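You operate a simulated robot arm through the tools that you are given. There is no shell and no other tool. Be economical: measure what you need, move in short steps, check, and stop when the job is done.

You are at the controls of a simulated robot arm. One attempt, no reset.

JOB
Put things in order on the table top. At the end: the purple jar from the table top stands on top of the green crumb sweeper; the brown square loaf stands on top of the white butter dish; the silver tea ball stands where the clear marked glass stood; the clear marked glass stands where the brown square loaf stood; whatever was shut is shut again. Leave all else as you found it, and nothing knocked over.
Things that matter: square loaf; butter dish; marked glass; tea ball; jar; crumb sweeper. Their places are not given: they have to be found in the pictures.

Only the result counts: the job must be done as asked and must still hold three seconds after the hand-in. Knocking over, shifting, dropping, spilling or breaking anything else fails it.

ROBOT AND FRAMES
A 6-joint arm with a two-finger parallel gripper, fixed in place. Base frame: the origin is at the foot of the arm, x ahead of it, y to its left, z up; the work surface is at about z = 0.77. Units: m, rad, N and s.
With the tool pointing down near the work surface it reaches from about 0.3 to 0.74 m from the base axis. Its first joint turns from -1.152 to 1.152 rad. Payload 2.45 kg.
Tool frame: the origin (TCP) lies between the finger pads and is the grasp point; the fingertips stand 0.024 m ahead of it; z points along the fingers, y is the line along which they close. The gripper opens to 0.068 m. The fingers are 0.017 m wide and 0.01 m thick; the gripper's body (0.04 by 0.07 m) begins 0.041 m behind the TCP.
Orientation is told as [roll, pitch, yaw] about the base's x, y, z axes, in that order, counted from this pose: with the fingers straight down and closing along the base's y, the tool's x points along the base's -x, its y along +y and its z along -z.

CONTROLS
- The arm moves only by the tool play_rows. Its argument "targets" is a list of rows, each an object (a shift or turn left out is 0, a gripper value left out holds the last) with "linear": the shift along the base's x, y, z in mm, a list of three; "delta_rot": the turn, a rotation vector about the base's x, y, z in rad, a list of three. In form: [{"linear": [x, y, z], "delta_rot": [ax, ay, az]}, ...]. A call has 1 to 12 rows; each row shifts and turns the commanded pose from where the row before left it. "claw" is the opening, from 0 (shut) to 1 (fully open), set as the call begins (left out, the last holds). A row lasts 0.2 s, in which the tool goes at most 0.05 m and 0.15 rad; a call with a longer step from one row to the next is refused whole, and so is a gripper value outside its range. A pose out of reach is approached as far as the arm can. The call stops where the force on the tool passes 40 N (or 10 N more than at its start, if that is more) or the arm is blocked; 0.2 s more then pass. Each finger travels about 0.108 m/s and halts on what it meets, pressing with about 23 N; the grip force reading is that of the motor and also rises with nothing between the fingers. The clock runs only during rows and for 0.2 s after the last one: add rows that do not move to give the fingers time. The reply holds the time, the measured pose of the TCP, the force on the tool along the base axes, the opening and the grip force, in the units named above and with some noise.
- Cameras (640 x 400 px; columns grow to the right, rows downward): "scene" is fixed at [0.1422, 0.4139, 1.4322]; the picture's right is [-0.83, -0.56, 0.00], its down [-0.42, 0.62, -0.66] and it looks along [0.37, -0.55, -0.75] (base axes); focal length 346 px, centre (320, 200). "wrist" rides on the gripper at [0.084, 0.011, -0.075] in the tool frame; the picture's right is [-0.13, 0.99, 0.00], its down [-0.60, -0.08, -0.79] and it looks along [-0.79, -0.10, 0.61] (tool axes); focal length 251 px, centre (320, 200).
- camera(camera): a new picture of that camera. It takes no simulated time.
- pixel_to_xyz(camera, pixels): for up to 12 pixels [column, row] of the newest picture of that camera ("zoom" is the newest enlarged one), the place [x, y, z] in the base frame of the surface seen there, good to about 0.002 m, but the place of the scene camera against the robot may be out by one fixed shift of up to 0.018 m in any direction. It takes no simulated time.
- inspect(camera, box): a new picture of the part [left, top, right, bottom] of that camera's present view, enlarged. It takes no simulated time.
- hand_in(): hands the job in; it is judged then, once.

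Keep the steps short. Do not move on a guess: measure, check each grasp and each placing, and mend mistakes. In all there are 80 turns and 54 pictures (those below and enlarged ones count). Leave the gripper open and the arm clear of the work at the hand-in unless told otherwise, and finish with a single line.

The tools are called after ">>>" as name(argument=value, ...) on one line, values as JSON. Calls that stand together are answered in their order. play_rows: Moves the arm, as the interface text tells. Its arguments: {"type":"object","properties":{"targets":{"type":"array","items":{"type":"object","properties":{"linear":{"type":"array","items":{"type":"number"}},"delta_rot":{"type":"array","items":{"type":"number"}}}}},"claw":{"type":"number"}},"required":["targets"]} The other tools are called the same way: camera (camera) takes a picture; pixel_to_xyz (camera, pixels) gives the place of the surface under pixels of a picture; inspect (camera, box) takes an enlarged picture of a part of a camera's view; hand_in () hands the job in.

At the start:

```text
t: 0.0
position: [0.4275, 0.0816, 1.1035]
ee_rot: [0.0, -0.001, -0.001]
contact_force: [0.0, 0.6, 0.5]
grip_width: 0.0681
finger_force: 0.1
```

scene: 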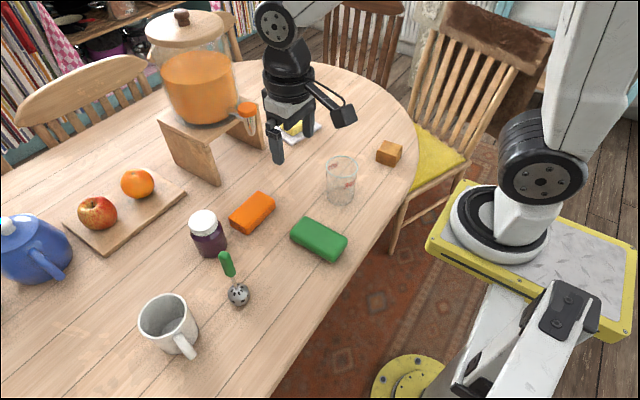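
wrist: 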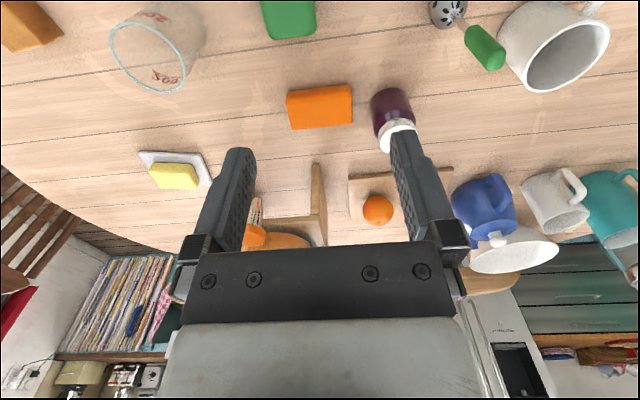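

I see the loaf near (390,152), the glass at (342,180), the green block at (320,240), the jar at (207,232), the tea ball at (238,290) and the butter dish behind the gripper. First I'll enlarge the view and measure.

>>> inspect(camera="scene", box=[160, 100, 420, 320])

>>> pixel_to_xyz(camera="scene", pixels=[[390, 148], [376, 160], [402, 155], [388, 164], [320, 235], [293, 240], [332, 260], [346, 242], [305, 219], [203, 218], [210, 255], [238, 295]])

>>> pixel_to_xyz(camera="wrist", pixels=[[175, 172], [145, 155], [205, 180], [148, 175], [290, 20], [392, 105], [398, 128], [445, 15], [485, 45], [320, 100], [25, 25], [150, 85]])

```text
1.82 times, centred on (290, 210) of scene
```

zoom: 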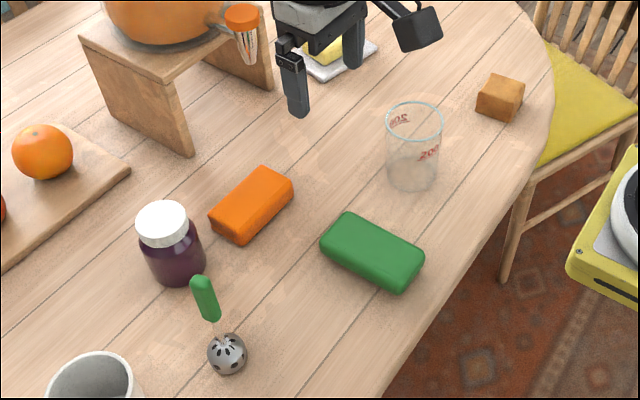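

```text
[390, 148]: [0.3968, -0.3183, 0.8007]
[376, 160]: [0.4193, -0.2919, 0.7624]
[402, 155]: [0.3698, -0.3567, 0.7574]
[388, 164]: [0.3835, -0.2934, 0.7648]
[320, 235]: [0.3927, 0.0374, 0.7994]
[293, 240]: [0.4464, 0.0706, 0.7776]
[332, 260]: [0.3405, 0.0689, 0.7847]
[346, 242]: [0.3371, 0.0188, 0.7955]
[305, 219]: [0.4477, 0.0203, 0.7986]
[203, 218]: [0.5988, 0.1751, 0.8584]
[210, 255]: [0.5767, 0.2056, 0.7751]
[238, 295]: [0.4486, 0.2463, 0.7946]
```

```text
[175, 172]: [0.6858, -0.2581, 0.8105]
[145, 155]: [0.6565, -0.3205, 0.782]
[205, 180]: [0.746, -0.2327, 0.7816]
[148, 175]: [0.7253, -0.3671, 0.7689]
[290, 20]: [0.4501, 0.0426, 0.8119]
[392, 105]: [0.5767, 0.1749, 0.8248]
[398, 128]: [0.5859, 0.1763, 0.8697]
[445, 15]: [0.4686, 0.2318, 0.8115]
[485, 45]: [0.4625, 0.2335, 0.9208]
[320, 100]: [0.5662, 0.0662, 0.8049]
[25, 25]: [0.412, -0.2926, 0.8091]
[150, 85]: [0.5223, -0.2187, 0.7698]
```

The loaf is near (0.41,-0.29). I'll move at height towards it for a closer wrist view.

>>> play_rows(targets=[{"linear": [-5, -46, -10]}, {"linear": [-5, -46, -10]}, {"linear": [-5, -46, -10]}, {"linear": [-5, -46, -10]}, {"linear": [-5, -46, -10]}, {"linear": [-5, -46, -10]}, {"linear": [-5, -46, -10]}, {"linear": [-5, -46, -10]}, {}], claw=1)

>>> camera(camera="wrist")

>>> camera(camera="scene")

```text
t: 2.0
position: [0.3883, -0.2842, 1.0197]
ee_rot: [0.0, 0.0, 0.0]
contact_force: [0.5, -1.0, -0.3]
grip_width: 0.0683
finger_force: 0.0
```

```text
50 pictures are left
```

wrist: 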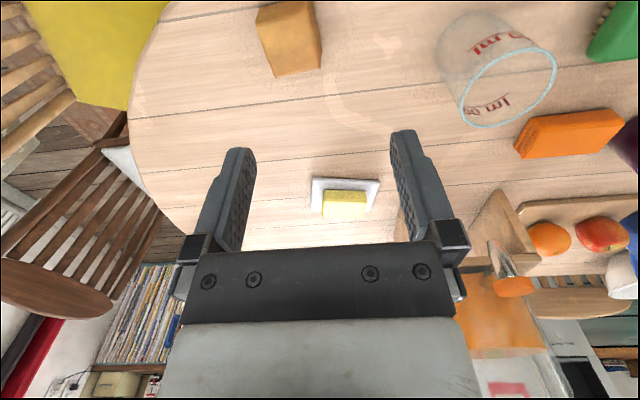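

```text
49 pictures are left
```

scene: 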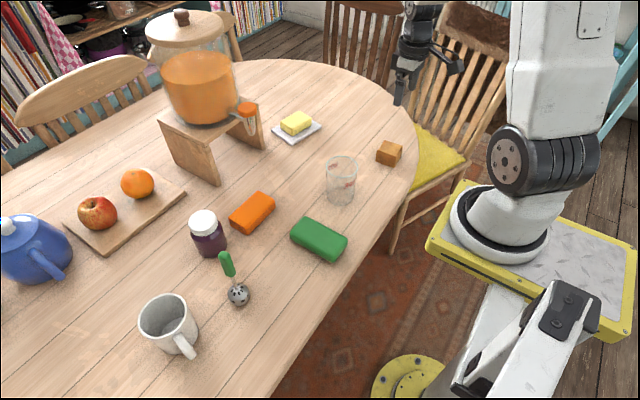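

Loaf at wrist (288,35), glass at (495,70), dish at (345,193). I'll measure all of them precisely.

>>> inspect(camera="wrist", box=[230, 0, 350, 90])

>>> pixel_to_xyz(camera="wrist", pixels=[[262, 4], [308, 3], [258, 25], [275, 46], [316, 38], [290, 25], [277, 74], [320, 66], [313, 180], [380, 183], [375, 203], [311, 208]])

>>> pixel_to_xyz(camera="wrist", pixels=[[459, 103], [556, 72], [523, 48], [490, 125], [437, 45], [465, 13], [326, 192], [368, 193], [324, 215], [364, 216], [345, 192], [318, 195]])

>>> pixel_to_xyz(camera="scene", pixels=[[283, 122], [296, 111], [312, 123], [297, 134], [297, 124], [272, 127], [294, 144], [321, 126], [342, 158], [327, 165], [357, 168], [340, 203]])

```text
4.44 times, centred on (290, 45) of wrist
```

zoom: 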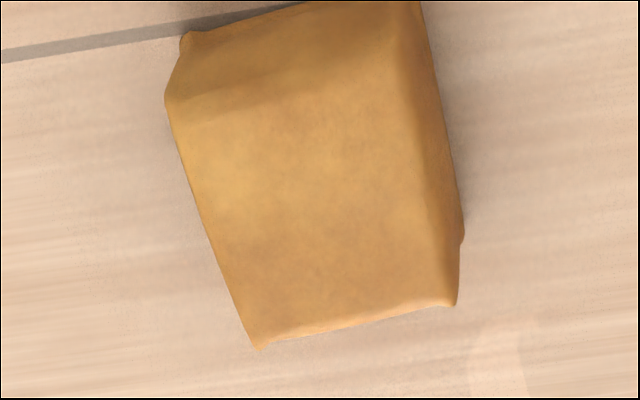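

```text
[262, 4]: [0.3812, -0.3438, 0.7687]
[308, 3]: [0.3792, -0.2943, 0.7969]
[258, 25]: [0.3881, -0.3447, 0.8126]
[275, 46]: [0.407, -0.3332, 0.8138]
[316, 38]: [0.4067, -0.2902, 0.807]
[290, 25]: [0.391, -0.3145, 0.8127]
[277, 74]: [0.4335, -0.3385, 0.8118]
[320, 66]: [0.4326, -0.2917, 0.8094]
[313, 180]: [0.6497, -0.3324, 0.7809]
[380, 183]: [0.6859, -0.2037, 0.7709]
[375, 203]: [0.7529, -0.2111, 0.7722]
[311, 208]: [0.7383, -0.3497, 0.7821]
```

```text
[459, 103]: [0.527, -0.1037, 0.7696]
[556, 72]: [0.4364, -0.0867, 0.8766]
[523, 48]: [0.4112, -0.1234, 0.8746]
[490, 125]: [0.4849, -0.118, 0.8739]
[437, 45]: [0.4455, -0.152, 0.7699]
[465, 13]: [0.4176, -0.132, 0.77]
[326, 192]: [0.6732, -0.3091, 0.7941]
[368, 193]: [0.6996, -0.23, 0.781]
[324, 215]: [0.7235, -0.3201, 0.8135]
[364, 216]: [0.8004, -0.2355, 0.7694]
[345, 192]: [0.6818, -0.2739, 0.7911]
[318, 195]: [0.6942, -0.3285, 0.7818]
```

```text
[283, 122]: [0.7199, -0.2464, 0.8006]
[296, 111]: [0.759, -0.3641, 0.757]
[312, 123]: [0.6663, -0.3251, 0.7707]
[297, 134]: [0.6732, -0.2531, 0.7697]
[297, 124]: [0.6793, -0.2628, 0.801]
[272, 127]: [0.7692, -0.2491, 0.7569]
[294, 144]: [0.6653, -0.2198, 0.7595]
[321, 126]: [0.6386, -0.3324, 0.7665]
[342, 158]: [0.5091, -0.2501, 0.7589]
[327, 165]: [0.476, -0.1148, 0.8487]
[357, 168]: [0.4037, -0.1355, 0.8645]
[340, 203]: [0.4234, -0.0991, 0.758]
```

The loaf is roughly a 0.05 square centred near (0.408,-0.316). The dish is near the edge of reach, so I'll look at it closer before grasping.

>>> play_rows(targets=[{"linear": [40, 0, -10]}, {"linear": [40, 0, -10]}, {"linear": [40, 0, -10]}, {}])

>>> inspect(camera="wrist", box=[240, 60, 420, 240])

```text
t: 3.0
position: [0.5069, -0.2833, 0.9905]
ee_rot: [0.001, -0.001, -0.001]
contact_force: [-0.6, 0.0, 0.6]
grip_width: 0.0681
finger_force: 0.0
```

```text
2.22 times, centred on (330, 150) of wrist
```

zoom: 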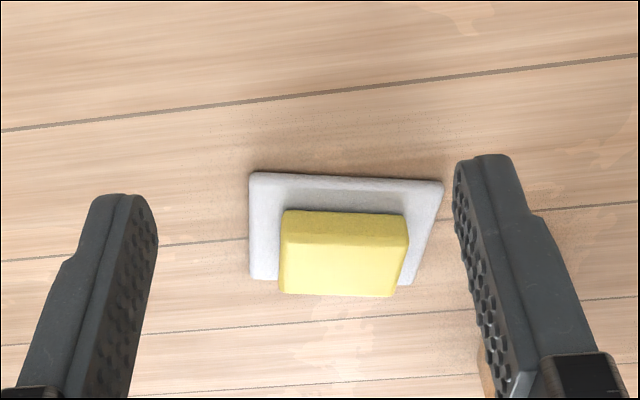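

>>> pixel_to_xyz(camera="zoom", pixels=[[286, 252], [395, 255], [285, 286], [385, 290], [340, 270], [340, 230], [255, 180], [438, 187], [412, 280], [256, 275], [340, 285], [340, 250]])

```text
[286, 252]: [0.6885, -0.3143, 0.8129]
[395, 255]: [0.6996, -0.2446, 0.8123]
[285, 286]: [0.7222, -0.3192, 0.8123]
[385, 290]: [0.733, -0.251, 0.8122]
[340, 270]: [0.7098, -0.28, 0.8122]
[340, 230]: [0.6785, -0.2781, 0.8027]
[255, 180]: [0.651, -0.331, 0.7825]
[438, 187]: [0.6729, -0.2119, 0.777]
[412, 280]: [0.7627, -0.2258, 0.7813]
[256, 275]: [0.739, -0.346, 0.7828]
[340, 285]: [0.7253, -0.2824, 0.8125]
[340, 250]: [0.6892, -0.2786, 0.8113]
```

The butter top is centred at (0.7095,-0.281), z 0.812, at radius 0.763. I'll grip the loaf with the fingers tilted outward by 0.3 rad to gain reach, so I go above the loaf now with that tilt.

>>> play_rows(targets=[{"linear": [-35, -11, -25], "delta_rot": [0, -0.1, 0]}, {"linear": [-35, -11, -25], "delta_rot": [0, -0.1, 0]}, {"linear": [-33, -12, -30], "delta_rot": [0, -0.1, 0]}, {"delta_rot": [0, 0, 0.05]}, {}])

>>> camera(camera="wrist")

>>> camera(camera="scene")

```text
t: 4.2
position: [0.403, -0.3216, 0.9136]
ee_rot: [0.001, -0.301, 0.051]
contact_force: [0.1, 0.3, -0.2]
grip_width: 0.0679
finger_force: 0.1
```

```text
46 pictures are left
```

wrist: 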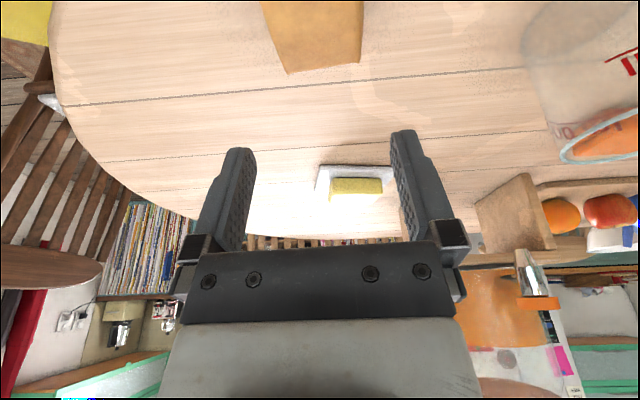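

```text
45 pictures are left
```

scene: 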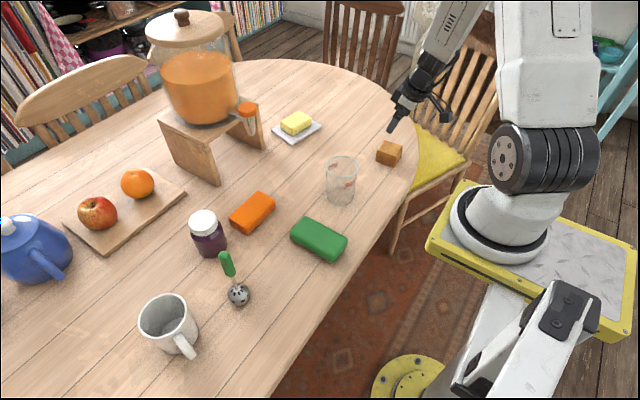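

>>> pixel_to_xyz(camera="wrist", pixels=[[268, 8], [288, 68], [287, 73], [358, 60], [361, 8], [310, 30], [359, 40], [280, 40]])

```text
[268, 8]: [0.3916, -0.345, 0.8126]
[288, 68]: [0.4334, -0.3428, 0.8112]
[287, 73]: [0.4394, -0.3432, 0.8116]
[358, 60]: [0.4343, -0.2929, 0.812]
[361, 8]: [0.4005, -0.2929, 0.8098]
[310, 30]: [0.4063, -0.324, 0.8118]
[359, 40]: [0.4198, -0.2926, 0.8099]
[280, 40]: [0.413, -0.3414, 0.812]
```

The loaf's sides lie at y -0.2928 and -0.344, so its centre is (0.410,-0.3185). I descend vertically, then close.

>>> play_rows(targets=[{"linear": [5, 3, -30], "delta_rot": [0, 0, -0.03]}, {"linear": [0, 0, -30]}, {"linear": [0, 0, -25]}, {"linear": [0, 0, -20]}, {"linear": [0, 0, -8]}, {}])

>>> play_rows(targets=[{}, {}, {}], claw=0)

```text
t: 5.6
position: [0.4106, -0.3169, 0.8002]
ee_rot: [-0.001, -0.299, 0.019]
contact_force: [-0.3, 0.3, -0.8]
grip_width: 0.0679
finger_force: 0.1
```

```text
t: 6.4
position: [0.4122, -0.3166, 0.8006]
ee_rot: [0.001, -0.299, 0.019]
contact_force: [-0.6, 0.5, -0.1]
grip_width: 0.0626
finger_force: 22.8
```

The grip closed at 0.0626 m, wider than the measured top of 0.051, so I'll look before lifting.

>>> inspect(camera="scene", box=[340, 90, 440, 190])

>>> camera(camera="wrist")

```text
4.00 times, centred on (390, 140) of scene
```

zoom: 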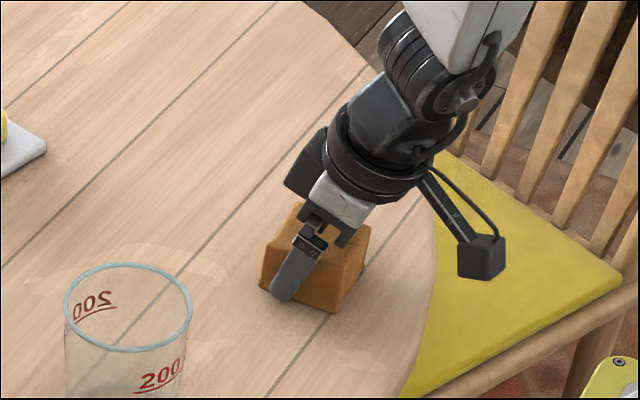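

```text
43 pictures are left
```

wrist: 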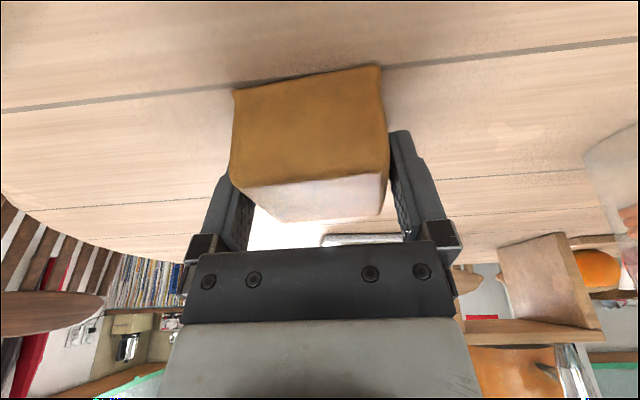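

The loaf sits squarely between the pads. I lift gently and check.

>>> play_rows(targets=[{"linear": [0, 0, 10]}, {"linear": [0, 0, 30]}, {"linear": [0, 0, 40]}, {}])

>>> camera(camera="wrist")

>>> inspect(camera="scene", box=[300, 60, 440, 200])

```text
t: 7.4
position: [0.4103, -0.3162, 0.8782]
ee_rot: [0.003, -0.3, 0.019]
contact_force: [0.1, -0.3, -1.9]
grip_width: 0.0625
finger_force: 22.9
```

```text
42 pictures are left
```

wrist: 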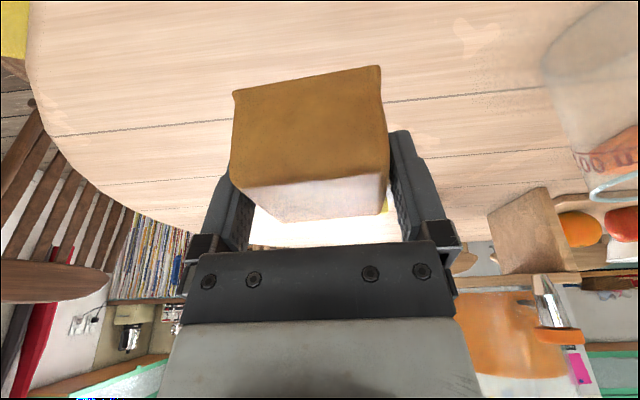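

```text
2.86 times, centred on (370, 130) of scene
```

zoom: 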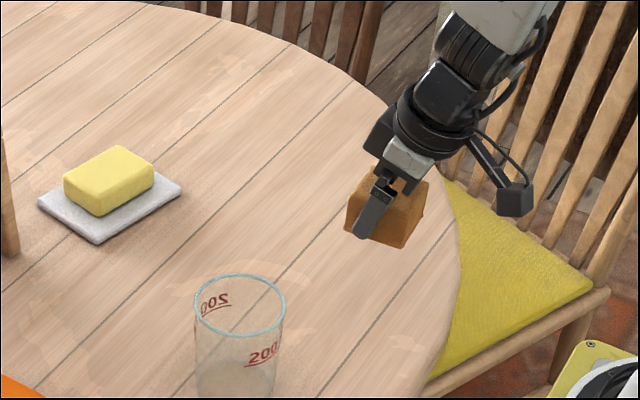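

The loaf is held. Before carrying it, I'll measure the stand next to the dish.

>>> pixel_to_xyz(camera="scene", pixels=[[264, 147], [247, 108], [253, 130], [258, 105], [218, 184], [262, 125]])

>>> play_rows(targets=[{"linear": [38, 5, 8], "delta_rot": [0, 0, -0.05]}, {"linear": [40, 5, 8], "delta_rot": [0, 0, -0.05]}, {"linear": [40, 5, 6], "delta_rot": [0, 0, -0.05]}, {"linear": [40, 5, 0], "delta_rot": [0, 0, -0.05]}, {"linear": [40, 5, 0], "delta_rot": [0, 0, -0.05]}, {"linear": [40, 5, 0], "delta_rot": [0, 0, -0.05]}, {}])

```text
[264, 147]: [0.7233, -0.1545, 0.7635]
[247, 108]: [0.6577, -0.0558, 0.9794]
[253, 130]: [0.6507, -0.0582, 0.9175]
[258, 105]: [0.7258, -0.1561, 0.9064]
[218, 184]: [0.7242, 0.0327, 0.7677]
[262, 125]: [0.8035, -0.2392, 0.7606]
```

```text
t: 9.0
position: [0.6483, -0.2883, 0.9028]
ee_rot: [0.0, -0.3, -0.279]
contact_force: [-0.1, -0.2, -0.9]
grip_width: 0.0622
finger_force: 23.0
```

The stand's corner is at y≈-0.155, which is clear of the gripper. I continue over the butter.

>>> play_rows(targets=[{"linear": [30, 4, 0]}, {"linear": [31, 3, 0]}, {"linear": [0, 0, -20]}, {"linear": [0, 0, -20]}, {}])

>>> inspect(camera="scene", box=[240, 60, 360, 180])

>>> camera(camera="wrist")

```text
t: 10.2
position: [0.7083, -0.282, 0.8614]
ee_rot: [0.001, -0.3, -0.278]
contact_force: [-0.4, -0.9, -0.7]
grip_width: 0.0626
finger_force: 23.2
```

```text
3.33 times, centred on (300, 120) of scene
```

zoom: 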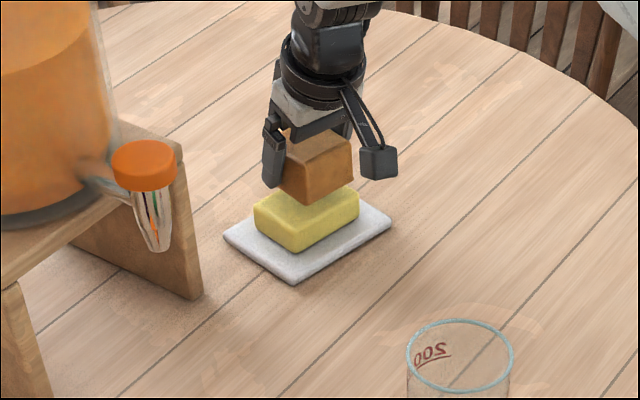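

```text
39 pictures are left
```

wrist: 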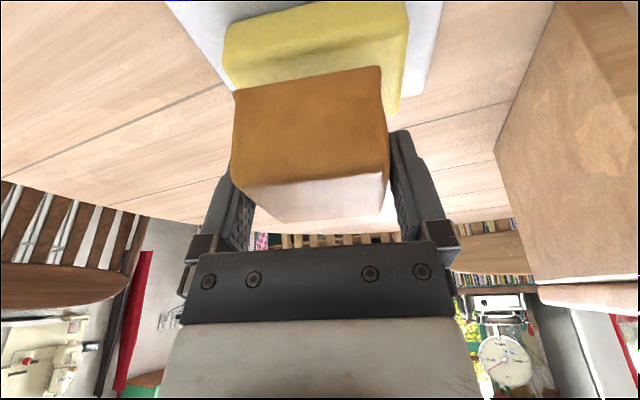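

The loaf is centred over the butter with about 2 cm to go. I lower it in small steps.

>>> play_rows(targets=[{"linear": [0, 0, -10]}, {"linear": [0, 0, -4]}, {"linear": [0, 0, -3]}, {}])

>>> pixel_to_xyz(camera="wrist", pixels=[[240, 95], [375, 70], [310, 82], [230, 40], [400, 10], [310, 60]])

>>> inspect(camera="scene", box=[270, 80, 340, 150])

```text
t: 11.2
position: [0.7075, -0.2808, 0.8447]
ee_rot: [0.001, -0.299, -0.278]
contact_force: [0.2, -0.4, -0.9]
grip_width: 0.0627
finger_force: 22.3
```

```text
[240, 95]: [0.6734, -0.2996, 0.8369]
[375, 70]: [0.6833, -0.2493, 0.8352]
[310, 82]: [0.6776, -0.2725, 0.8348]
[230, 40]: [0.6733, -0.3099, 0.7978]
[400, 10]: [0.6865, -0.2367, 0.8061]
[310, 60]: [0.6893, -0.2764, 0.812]
```

```text
5.71 times, centred on (305, 115) of scene
```

zoom: 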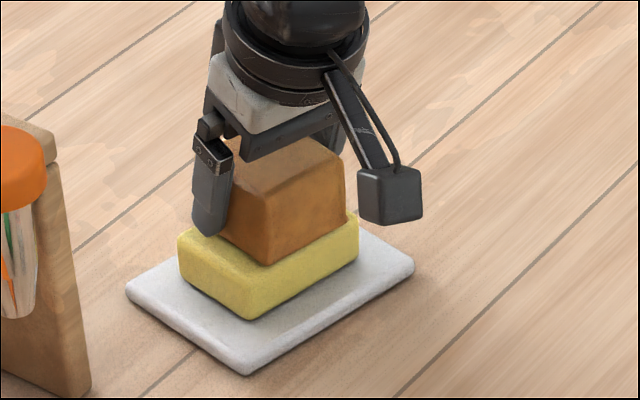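

>>> play_rows(targets=[{"linear": [0, 0, -2]}, {"linear": [0, 0, -2]}, {}])

```text
t: 12.0
position: [0.7088, -0.2824, 0.8429]
ee_rot: [0.001, -0.302, -0.279]
contact_force: [-3.3, 0.2, 10.2]
grip_width: 0.0624
finger_force: 23.2
```

Contact reads 10 N. I ease up 1 mm, then open.

>>> play_rows(targets=[{"linear": [0, 0, 1]}, {}, {}], claw=1)

>>> camera(camera="wrist")

```text
t: 12.8
position: [0.7075, -0.2816, 0.8423]
ee_rot: [0.001, -0.301, -0.28]
contact_force: [-0.2, 0.3, -0.1]
grip_width: 0.068
finger_force: 0.1
```

```text
37 pictures are left
```

wrist: 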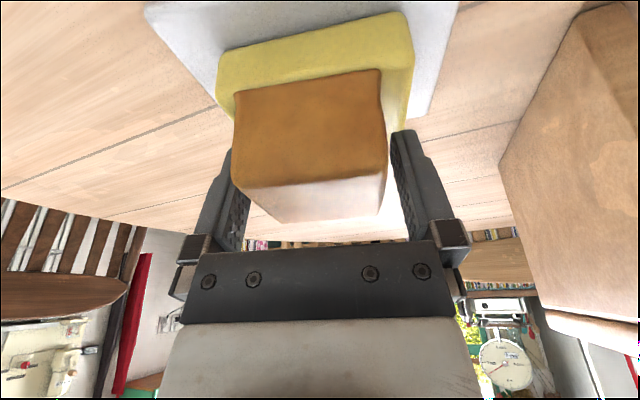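

The loaf rests on the butter. The right gap is wider, so I shift 1.5 mm left and withdraw along the tool axis.

>>> play_rows(targets=[{"linear": [-0.4, -1.4, 0]}, {"linear": [-3, 1, 10]}, {"linear": [-6, 1.7, 20]}, {"linear": [-9, 2.5, 30]}, {"linear": [-9, 2.5, 30]}, {"linear": [-20, 0, 30]}, {}])

>>> camera(camera="wrist")

>>> inspect(camera="scene", box=[250, 80, 370, 220])

```text
t: 14.4
position: [0.6598, -0.2739, 0.9626]
ee_rot: [0.0, -0.3, -0.28]
contact_force: [0.7, 0.6, 0.4]
grip_width: 0.0678
finger_force: 0.1
```

```text
36 pictures are left
```

wrist: 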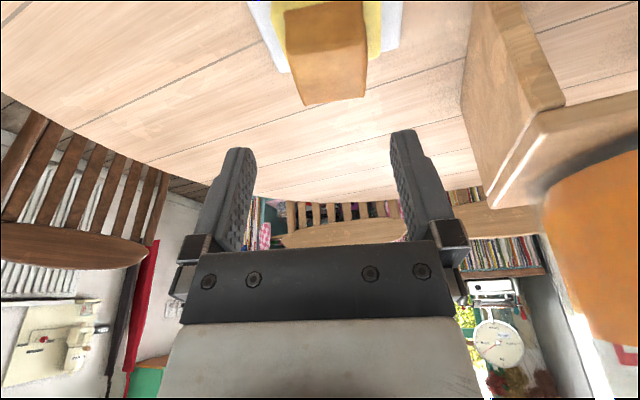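

```text
2.86 times, centred on (310, 150) of scene
```

zoom: 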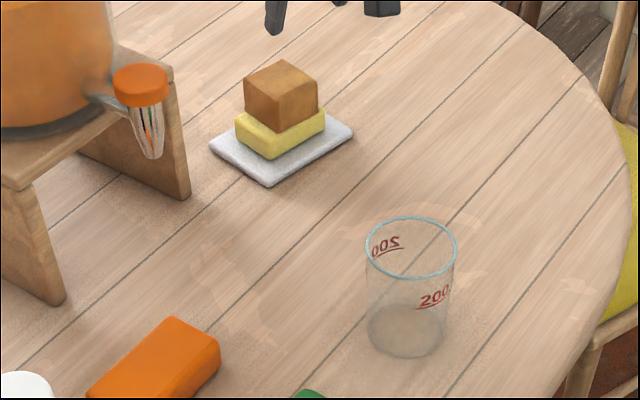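

The loaf stands on the butter dish. Next is the glass: I'll straighten the tool and move for a good view of its rim.

>>> play_rows(targets=[{"linear": [-35, 5, 10], "delta_rot": [0, 0, 0.14]}, {"linear": [-38, 20, 10], "delta_rot": [0, 0, 0.14]}, {"linear": [-38, 22, 10], "delta_rot": [0, 0.1, 0]}, {"linear": [-38, 22, 10], "delta_rot": [0, 0.1, 0]}, {"linear": [-38, 22, 0], "delta_rot": [0, 0.1, 0]}, {"linear": [-38, 22, 0]}, {"linear": [-38, 22, 0]}, {"linear": [-30, 20, 0]}, {}])

>>> camera(camera="wrist")

```text
t: 16.4
position: [0.3694, -0.1183, 1.0033]
ee_rot: [0.0, 0.001, 0.0]
contact_force: [-0.2, 0.2, 1.0]
grip_width: 0.068
finger_force: 0.0
```

```text
34 pictures are left
```

wrist: 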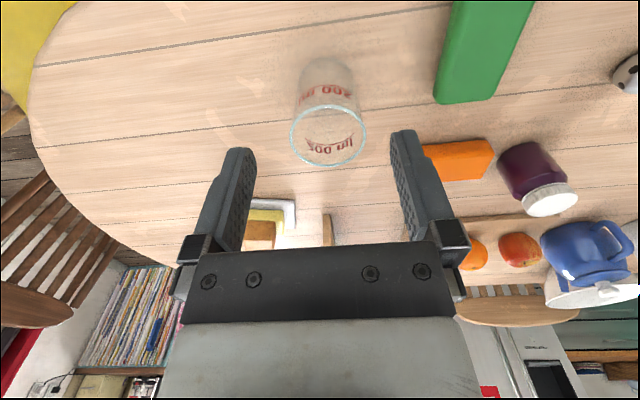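

>>> inspect(camera="wrist", box=[270, 40, 390, 180])

```text
2.86 times, centred on (330, 110) of wrist
```

zoom: 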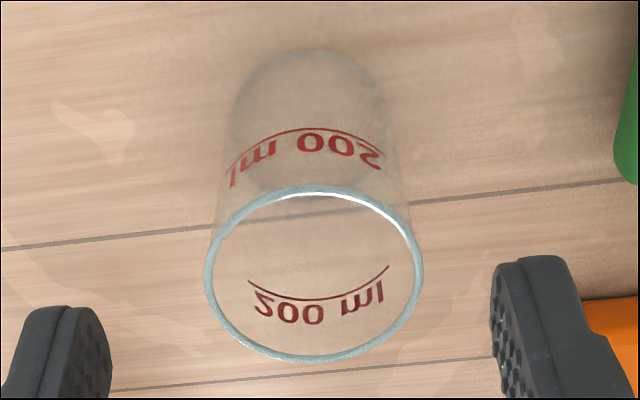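

>>> pixel_to_xyz(camera="zoom", pixels=[[208, 275], [419, 265], [313, 188], [300, 358], [240, 218], [385, 210], [390, 335], [230, 325], [308, 48], [228, 110], [385, 100], [324, 310]])

```text
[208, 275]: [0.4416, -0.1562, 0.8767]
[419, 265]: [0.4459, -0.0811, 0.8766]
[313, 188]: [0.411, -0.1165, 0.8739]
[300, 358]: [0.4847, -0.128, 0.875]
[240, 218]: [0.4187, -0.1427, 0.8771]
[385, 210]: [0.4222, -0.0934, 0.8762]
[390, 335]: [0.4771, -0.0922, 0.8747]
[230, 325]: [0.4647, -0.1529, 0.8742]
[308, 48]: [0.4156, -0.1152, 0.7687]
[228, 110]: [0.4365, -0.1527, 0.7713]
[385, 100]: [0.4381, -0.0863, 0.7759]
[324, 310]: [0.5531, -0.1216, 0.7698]
```

The glass is centred at (0.448,-0.119) with a rim of 0.075, too wide to span. I'll pinch its +y wall with one finger inside, so I position above that wall at half opening.

>>> play_rows(targets=[{"linear": [39, 18, -20]}, {"linear": [39.6, 18, -20]}, {"linear": [0, 0, -30]}, {}], claw=0.52)

>>> camera(camera="wrist")

>>> inspect(camera="scene", box=[280, 100, 400, 220])

```text
t: 17.4
position: [0.4478, -0.0837, 0.9313]
ee_rot: [0.001, 0.001, -0.001]
contact_force: [0.1, 0.2, -0.5]
grip_width: 0.0355
finger_force: 0.1
```

```text
32 pictures are left
```

wrist: 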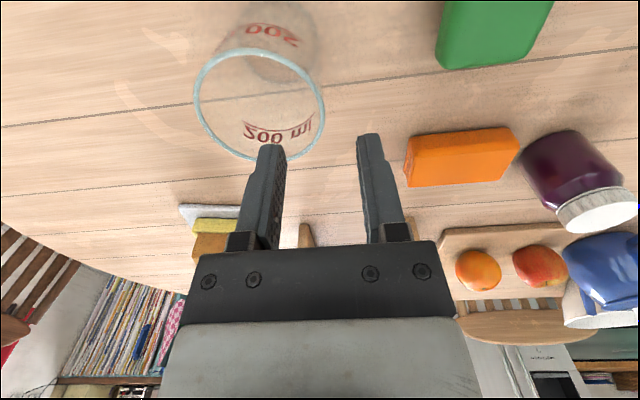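

```text
3.33 times, centred on (340, 160) of scene
```

zoom: 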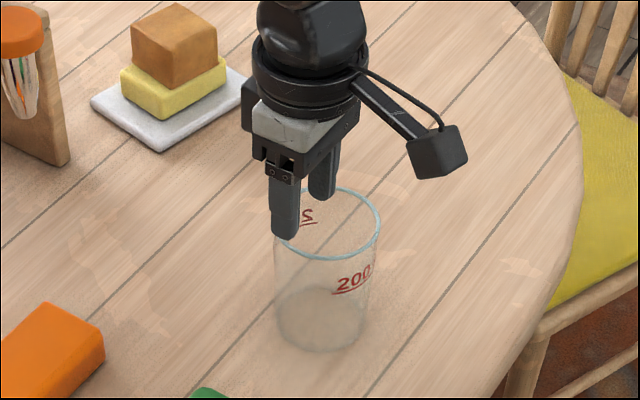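

The right rim edge lies between the fingers, so I descend with force watched.

>>> play_rows(targets=[{"linear": [0, 1, -25]}, {"linear": [0, 0, -20]}, {"linear": [0, 0, -20]}, {"linear": [0, 0, -14]}, {}])

>>> camera(camera="wrist")

```text
t: 18.6
position: [0.4487, -0.0834, 0.8533]
ee_rot: [0.0, -0.001, -0.001]
contact_force: [-1.1, 0.5, 0.3]
grip_width: 0.035
finger_force: 0.0
```

```text
30 pictures are left
```

wrist: 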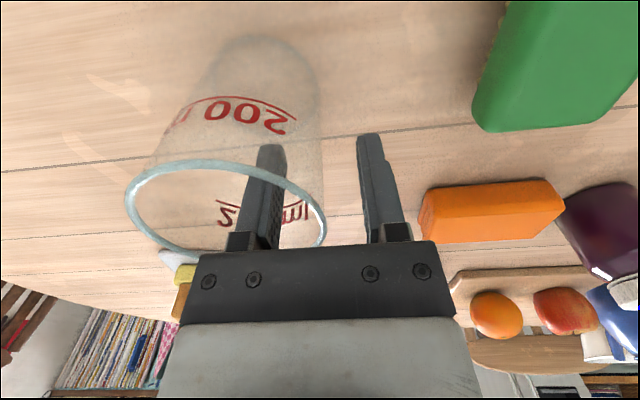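

The wall lies between the fingers, left one inside and right one outside. I close.

>>> play_rows(targets=[{}, {}, {}], claw=0)

>>> play_rows(targets=[{"linear": [0, 0, 8]}, {"linear": [0, 0, 30]}, {"linear": [0, 0, 40]}, {}])

>>> camera(camera="wrist")

>>> inspect(camera="scene", box=[270, 70, 410, 220])

```text
t: 19.4
position: [0.4485, -0.0833, 0.8528]
ee_rot: [0.001, -0.002, 0.002]
contact_force: [-1.1, -3.7, 7.6]
grip_width: 0.0054
finger_force: 23.3
```

```text
t: 20.4
position: [0.4477, -0.083, 0.9338]
ee_rot: [0.0, -0.001, 0.001]
contact_force: [-0.3, -0.8, -3.3]
grip_width: 0.0052
finger_force: 22.9
```

```text
29 pictures are left
```

wrist: 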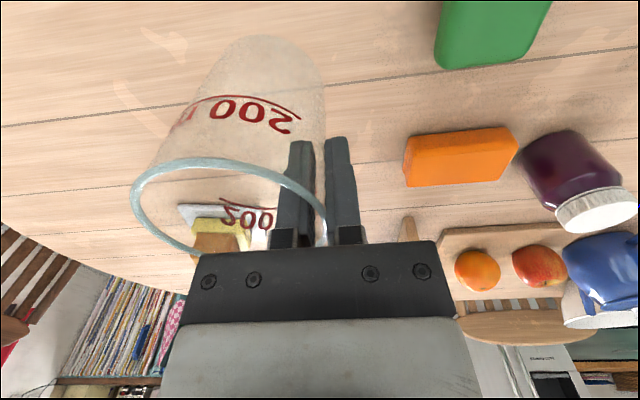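

```text
2.67 times, centred on (340, 145) of scene
```

zoom: 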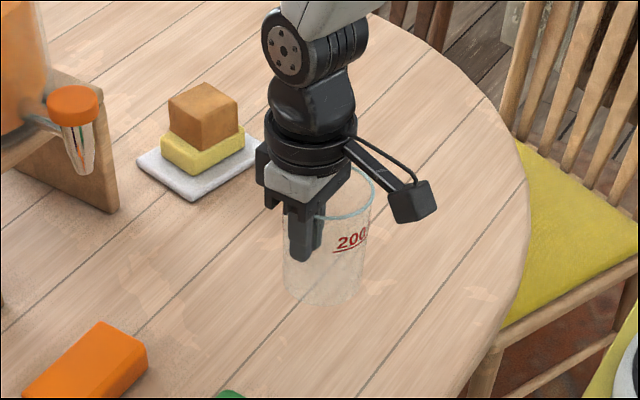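

The glass is lifted and upright. I carry it to the loaf's old spot (0.410,-0.3185), so the TCP goes to (0.410,-0.282).

>>> play_rows(targets=[{"linear": [-6, -33, 0]}, {"linear": [-7, -34, 0]}, {"linear": [-7, -34, 0]}, {"linear": [-6, -34, 0]}, {"linear": [-6, -34, 0]}, {"linear": [-6, -30, 0]}, {}, {"linear": [0, 0, -30]}, {"linear": [0, 0, -30]}, {"linear": [0, 0, -14]}, {}])

>>> camera(camera="wrist")

>>> inspect(camera="scene", box=[320, 80, 440, 200])

```text
t: 22.8
position: [0.4094, -0.2836, 0.8577]
ee_rot: [-0.001, 0.0, 0.0]
contact_force: [-0.2, 1.0, -3.2]
grip_width: 0.0053
finger_force: 23.0
```

```text
27 pictures are left
```

wrist: 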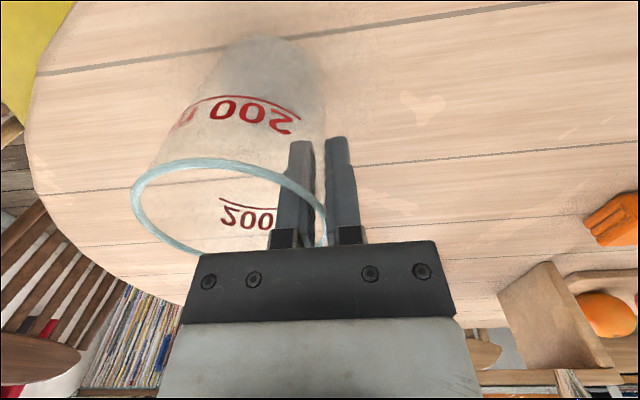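

```text
3.33 times, centred on (380, 140) of scene
```

zoom: 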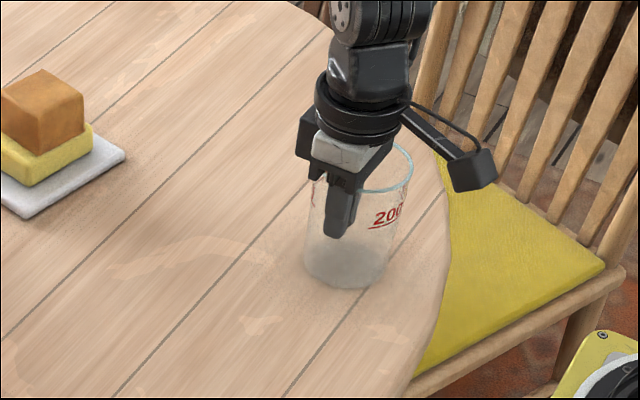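

Just above the table. I lower the last few millimetres until there is contact.

>>> play_rows(targets=[{"linear": [0, 1.5, -3]}, {"linear": [0, 0, -1.5]}, {}])

```text
t: 23.6
position: [0.41, -0.2802, 0.8538]
ee_rot: [-0.003, -0.001, 0.0]
contact_force: [-1.5, 4.1, 14.2]
grip_width: 0.0052
finger_force: 22.6
```

>>> play_rows(targets=[{"linear": [0, 0, 1]}, {}])

>>> play_rows(targets=[{}, {}, {}], claw=0.5)

>>> play_rows(targets=[{"linear": [0, 0, 15]}, {"linear": [0, 0, 30]}, {"linear": [0, 0, 40]}, {"linear": [-20, 5, 40]}, {"linear": [-30, 0, 20]}, {}])

>>> camera(camera="wrist")

```text
t: 24.2
position: [0.4091, -0.2795, 0.8537]
ee_rot: [-0.004, -0.002, 0.002]
contact_force: [1.7, 4.3, 11.4]
grip_width: 0.0053
finger_force: 23.3
```

```text
t: 25.0
position: [0.4092, -0.2803, 0.8546]
ee_rot: [-0.001, -0.001, 0.001]
contact_force: [0.1, -0.7, 0.5]
grip_width: 0.0339
finger_force: 0.0
```

```text
t: 26.4
position: [0.3564, -0.2765, 0.9975]
ee_rot: [0.001, -0.001, 0.002]
contact_force: [0.5, 0.3, 0.3]
grip_width: 0.0341
finger_force: 0.1
```

```text
25 pictures are left
```

wrist: 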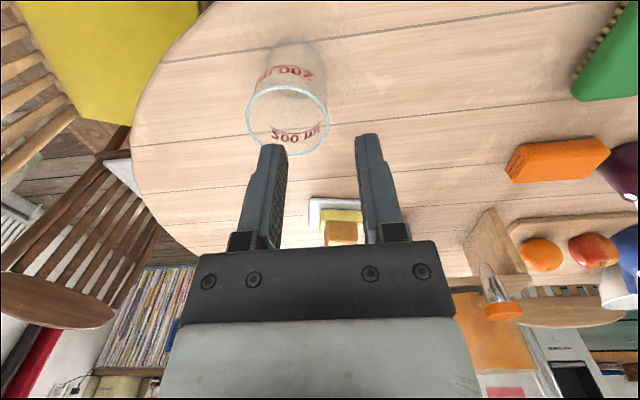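

>>> pixel_to_xyz(camera="wrist", pixels=[[247, 118], [328, 112], [285, 86], [296, 155], [290, 40], [262, 60], [320, 55]])

>>> play_rows(targets=[{"linear": [0, 46, 5]}, {"linear": [0, 46, 5]}, {"linear": [0, 46, 5]}, {"linear": [0, 46, 5]}, {"linear": [0, 46, 5]}, {"linear": [0, 46, 5]}, {"linear": [0, 46, 0]}, {"linear": [0, 46, 0]}, {"linear": [0, 46, 0]}, {"linear": [0, 46, 0]}, {"linear": [0, 46, 0]}, {}], claw=1)

>>> camera(camera="wrist")

```text
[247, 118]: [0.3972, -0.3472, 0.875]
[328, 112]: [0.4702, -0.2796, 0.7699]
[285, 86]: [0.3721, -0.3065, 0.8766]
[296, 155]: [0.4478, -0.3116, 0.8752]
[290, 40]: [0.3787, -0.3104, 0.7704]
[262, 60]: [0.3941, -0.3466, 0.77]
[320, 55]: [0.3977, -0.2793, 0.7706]
```

```text
t: 29.0
position: [0.3558, 0.2356, 1.0282]
ee_rot: [0.001, 0.001, 0.0]
contact_force: [-0.6, -0.6, -0.1]
grip_width: 0.068
finger_force: 0.1
```

```text
24 pictures are left
```

wrist: 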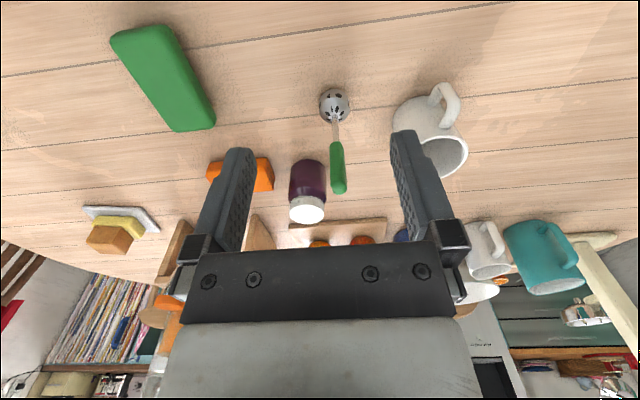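

The glass stands at about (0.410,-0.312), close to the loaf's old spot. Now I take a closer look at the tea ball (333,105), jar (307,190) and sweeper (160,75).

>>> inspect(camera="wrist", box=[270, 70, 400, 230])

>>> pixel_to_xyz(camera="wrist", pixels=[[334, 100], [320, 103], [349, 103], [335, 150], [338, 188], [331, 168], [345, 168], [338, 170], [335, 125], [432, 125], [400, 120], [445, 95]])

>>> pixel_to_xyz(camera="wrist", pixels=[[308, 210], [291, 207], [324, 208], [308, 198], [291, 180], [324, 180], [308, 162], [112, 40], [165, 26], [212, 120], [180, 128], [160, 75]])

```text
2.50 times, centred on (335, 150) of wrist
```

zoom: 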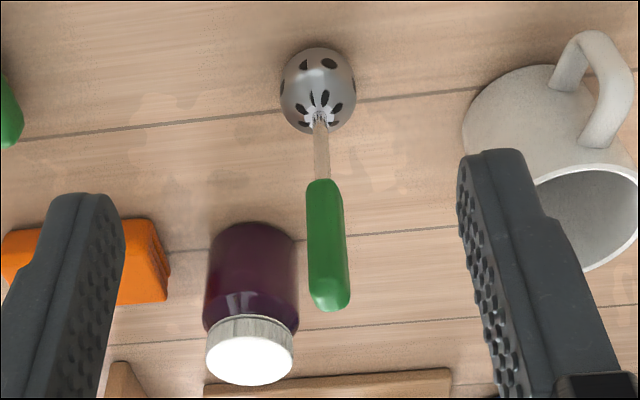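

```text
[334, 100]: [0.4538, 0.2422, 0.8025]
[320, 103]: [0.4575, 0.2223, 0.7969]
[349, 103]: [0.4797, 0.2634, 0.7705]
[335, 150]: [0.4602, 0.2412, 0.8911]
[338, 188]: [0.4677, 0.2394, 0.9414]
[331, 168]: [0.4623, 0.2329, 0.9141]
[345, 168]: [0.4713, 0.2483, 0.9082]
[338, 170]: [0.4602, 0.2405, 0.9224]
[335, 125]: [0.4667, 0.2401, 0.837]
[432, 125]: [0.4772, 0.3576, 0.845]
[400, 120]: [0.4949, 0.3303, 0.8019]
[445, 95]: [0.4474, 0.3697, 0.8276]
```

```text
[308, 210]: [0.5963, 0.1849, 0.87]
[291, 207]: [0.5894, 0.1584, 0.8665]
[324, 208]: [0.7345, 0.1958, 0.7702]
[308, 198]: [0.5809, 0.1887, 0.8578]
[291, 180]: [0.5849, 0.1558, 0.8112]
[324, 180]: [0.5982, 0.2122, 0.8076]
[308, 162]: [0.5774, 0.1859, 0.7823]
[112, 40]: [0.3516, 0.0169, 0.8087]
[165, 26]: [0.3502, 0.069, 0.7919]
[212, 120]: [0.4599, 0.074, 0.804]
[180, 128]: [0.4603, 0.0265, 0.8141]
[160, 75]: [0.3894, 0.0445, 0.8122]
```

The tea ball's handle is at (0.465,0.2405) with its top at about 0.943. I go above it with a smaller opening, look, then descend.

>>> play_rows(targets=[{"linear": [36, 2, -10]}, {"linear": [37, 2, -10]}, {"linear": [37, 1, -10]}, {}], claw=0.65)

>>> camera(camera="wrist")

```text
t: 30.0
position: [0.468, 0.2323, 0.9954]
ee_rot: [0.001, 0.001, 0.0]
contact_force: [-0.3, 0.1, 0.4]
grip_width: 0.0443
finger_force: 0.0
```

```text
22 pictures are left
```

wrist: 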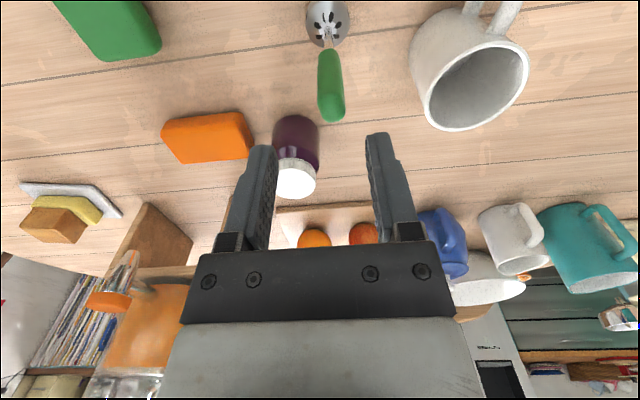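

>>> pixel_to_xyz(camera="wrist", pixels=[[320, 85], [341, 85], [331, 85], [331, 105], [333, 116], [329, 65], [327, 20]])

>>> play_rows(targets=[{}])

```text
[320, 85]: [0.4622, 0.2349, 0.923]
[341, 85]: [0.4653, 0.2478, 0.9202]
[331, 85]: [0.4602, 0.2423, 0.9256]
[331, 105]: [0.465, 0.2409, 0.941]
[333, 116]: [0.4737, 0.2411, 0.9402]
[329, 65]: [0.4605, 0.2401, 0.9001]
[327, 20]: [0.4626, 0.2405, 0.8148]
```

```text
t: 30.4
position: [0.4654, 0.2343, 0.9975]
ee_rot: [-0.001, -0.002, -0.002]
contact_force: [-0.9, 0.9, 0.2]
grip_width: 0.0443
finger_force: 0.0
```

The handle centre is about (0.467,0.241). I shift 6 mm in y, descend to z≈0.913 and close.

>>> play_rows(targets=[{"linear": [1, 6, 0]}, {"linear": [0, 0, -30]}, {"linear": [0, 0, -30]}, {"linear": [0, 0, -24]}, {}])

>>> play_rows(targets=[{}, {}, {}], claw=0)

>>> camera(camera="wrist")

```text
t: 31.6
position: [0.4686, 0.2417, 0.9144]
ee_rot: [0.001, 0.002, -0.001]
contact_force: [-0.9, 0.1, 0.3]
grip_width: 0.044
finger_force: 0.1
```

```text
t: 32.4
position: [0.4695, 0.2418, 0.9139]
ee_rot: [0.001, 0.0, 0.0]
contact_force: [-0.4, -0.1, -0.1]
grip_width: 0.0157
finger_force: 22.8
```

```text
21 pictures are left
```

wrist: 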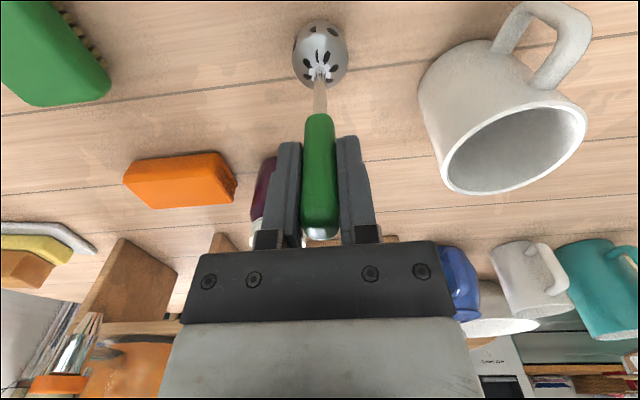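

The handle is held at 15.7 mm. I lift and carry the tea ball to the glass's old spot (0.448,-0.119).

>>> play_rows(targets=[{"linear": [0, 0, 20]}, {"linear": [0, 0, 35]}, {"linear": [0, 0, 35]}, {"linear": [-2, -40, 0]}, {"linear": [-2, -45, 0]}, {"linear": [-2, -46, 0]}, {"linear": [-2, -46, 0]}, {"linear": [-3, -46, 0]}, {"linear": [-3, -46, 0]}, {"linear": [-3, -46, 0]}, {"linear": [-3, -46, 0]}, {}])

>>> play_rows(targets=[{"linear": [0, 0, -30]}, {"linear": [0, 0, -30]}, {"linear": [0, 0, -24]}, {}])

>>> camera(camera="wrist")

>>> inspect(camera="scene", box=[270, 90, 410, 230])

```text
t: 35.0
position: [0.4511, -0.1205, 1.0064]
ee_rot: [0.001, 0.0, 0.0]
contact_force: [-0.2, -0.6, -0.9]
grip_width: 0.0154
finger_force: 23.1
```

```text
t: 36.0
position: [0.4502, -0.1208, 0.9215]
ee_rot: [0.001, 0.0, 0.0]
contact_force: [0.0, 1.2, -1.4]
grip_width: 0.0154
finger_force: 23.1
```

```text
20 pictures are left
```

wrist: 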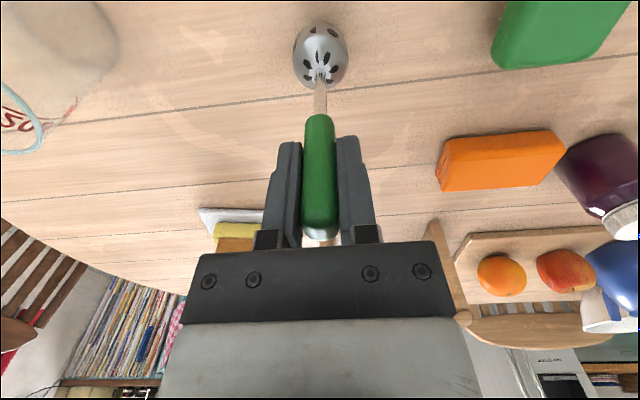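

```text
2.86 times, centred on (340, 160) of scene
```

zoom: 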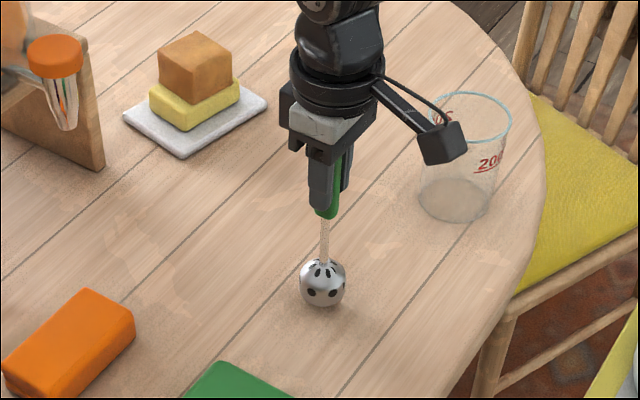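

Still upright. I lower gently until contact.

>>> play_rows(targets=[{"linear": [0, 0, -4]}, {"linear": [0, 0, -2]}, {"linear": [0, 0, -1]}, {}])

```text
t: 37.0
position: [0.4494, -0.1187, 0.9131]
ee_rot: [0.0, 0.001, 0.001]
contact_force: [-3.3, 0.7, 16.3]
grip_width: 0.0159
finger_force: 22.7
```

>>> play_rows(targets=[{"linear": [0, 0, 1]}, {}])

>>> play_rows(targets=[{}, {}, {}], claw=0.65)

>>> camera(camera="wrist")

```text
t: 37.6
position: [0.4491, -0.1191, 0.9144]
ee_rot: [0.0, 0.001, 0.0]
contact_force: [1.0, 0.6, -1.3]
grip_width: 0.0157
finger_force: 22.9
```

```text
t: 38.4
position: [0.4502, -0.1189, 0.9152]
ee_rot: [0.0, 0.0, 0.0]
contact_force: [-0.7, -0.1, -0.6]
grip_width: 0.0441
finger_force: 0.1
```

```text
18 pictures are left
```

wrist: 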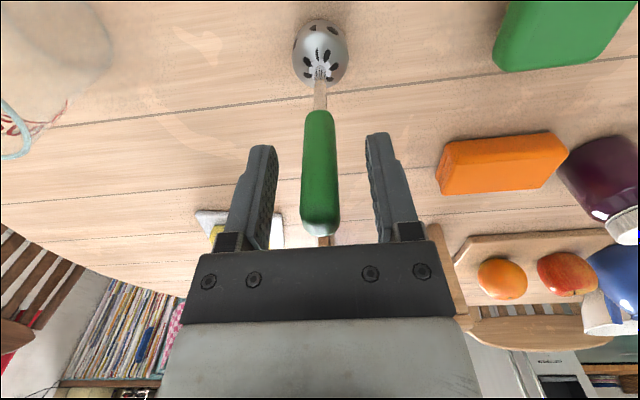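

The tea ball stands free. I rise clear and go to look at the jar.

>>> play_rows(targets=[{"linear": [0, 0, 30]}, {"linear": [0, 0, 40]}, {"linear": [0, 0, 30]}, {"linear": [3, 43, 0]}, {"linear": [3, 43, 0]}, {"linear": [3, 43, 0]}, {"linear": [3, 43, 0]}, {"linear": [3, 43, 0]}, {"linear": [3, 43, 0]}, {"linear": [3, 43, 0]}, {}], claw=1)

>>> inspect(camera="wrist", box=[230, 30, 410, 210])

```text
t: 40.8
position: [0.4718, 0.1808, 1.011]
ee_rot: [-0.002, 0.001, -0.001]
contact_force: [0.1, -0.8, 0.8]
grip_width: 0.0678
finger_force: 0.0
```

```text
2.22 times, centred on (320, 120) of wrist
```

zoom: 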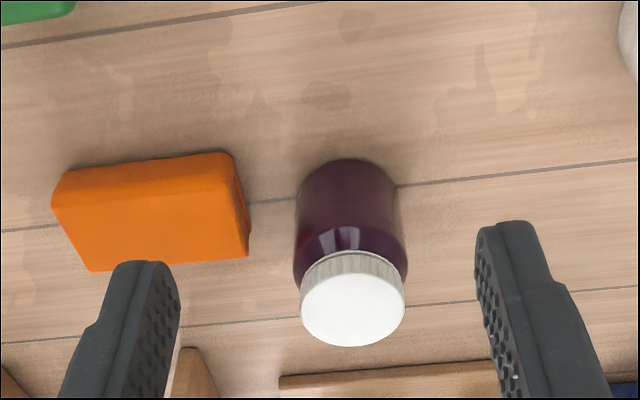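

>>> pixel_to_xyz(camera="zoom", pixels=[[304, 308], [402, 308], [353, 276], [353, 340], [353, 310], [297, 240], [402, 240], [345, 165], [350, 258], [347, 220], [298, 270], [405, 268]])

```text
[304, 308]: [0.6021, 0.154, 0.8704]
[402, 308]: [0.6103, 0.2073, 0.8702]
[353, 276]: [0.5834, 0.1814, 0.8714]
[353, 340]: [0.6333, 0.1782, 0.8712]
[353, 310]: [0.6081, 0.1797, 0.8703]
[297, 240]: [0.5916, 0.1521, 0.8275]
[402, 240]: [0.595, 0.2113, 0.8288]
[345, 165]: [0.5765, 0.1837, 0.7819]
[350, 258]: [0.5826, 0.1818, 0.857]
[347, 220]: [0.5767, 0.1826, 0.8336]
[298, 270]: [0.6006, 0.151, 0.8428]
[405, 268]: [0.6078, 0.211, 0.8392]
```

The jar is centred at (0.607,0.181) with a 0.060 m body and its top at 0.871. I move above it.

>>> play_rows(targets=[{"linear": [45, -1, -20]}, {"linear": [45, 0, -30]}, {"linear": [46, 0, -35]}, {}])

>>> camera(camera="wrist")

```text
refused: row 2 steps farther than a row can; nothing moved
```

```text
16 pictures are left
```

wrist: 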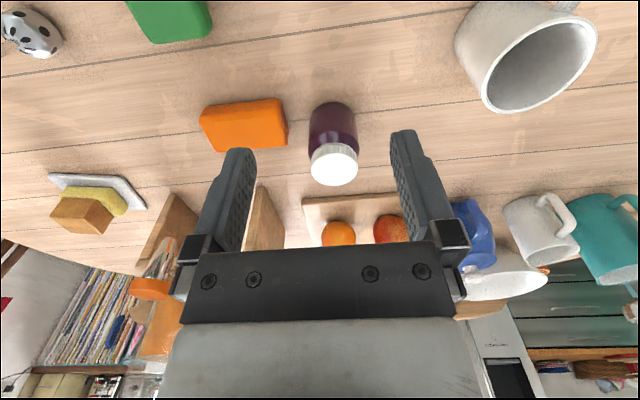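

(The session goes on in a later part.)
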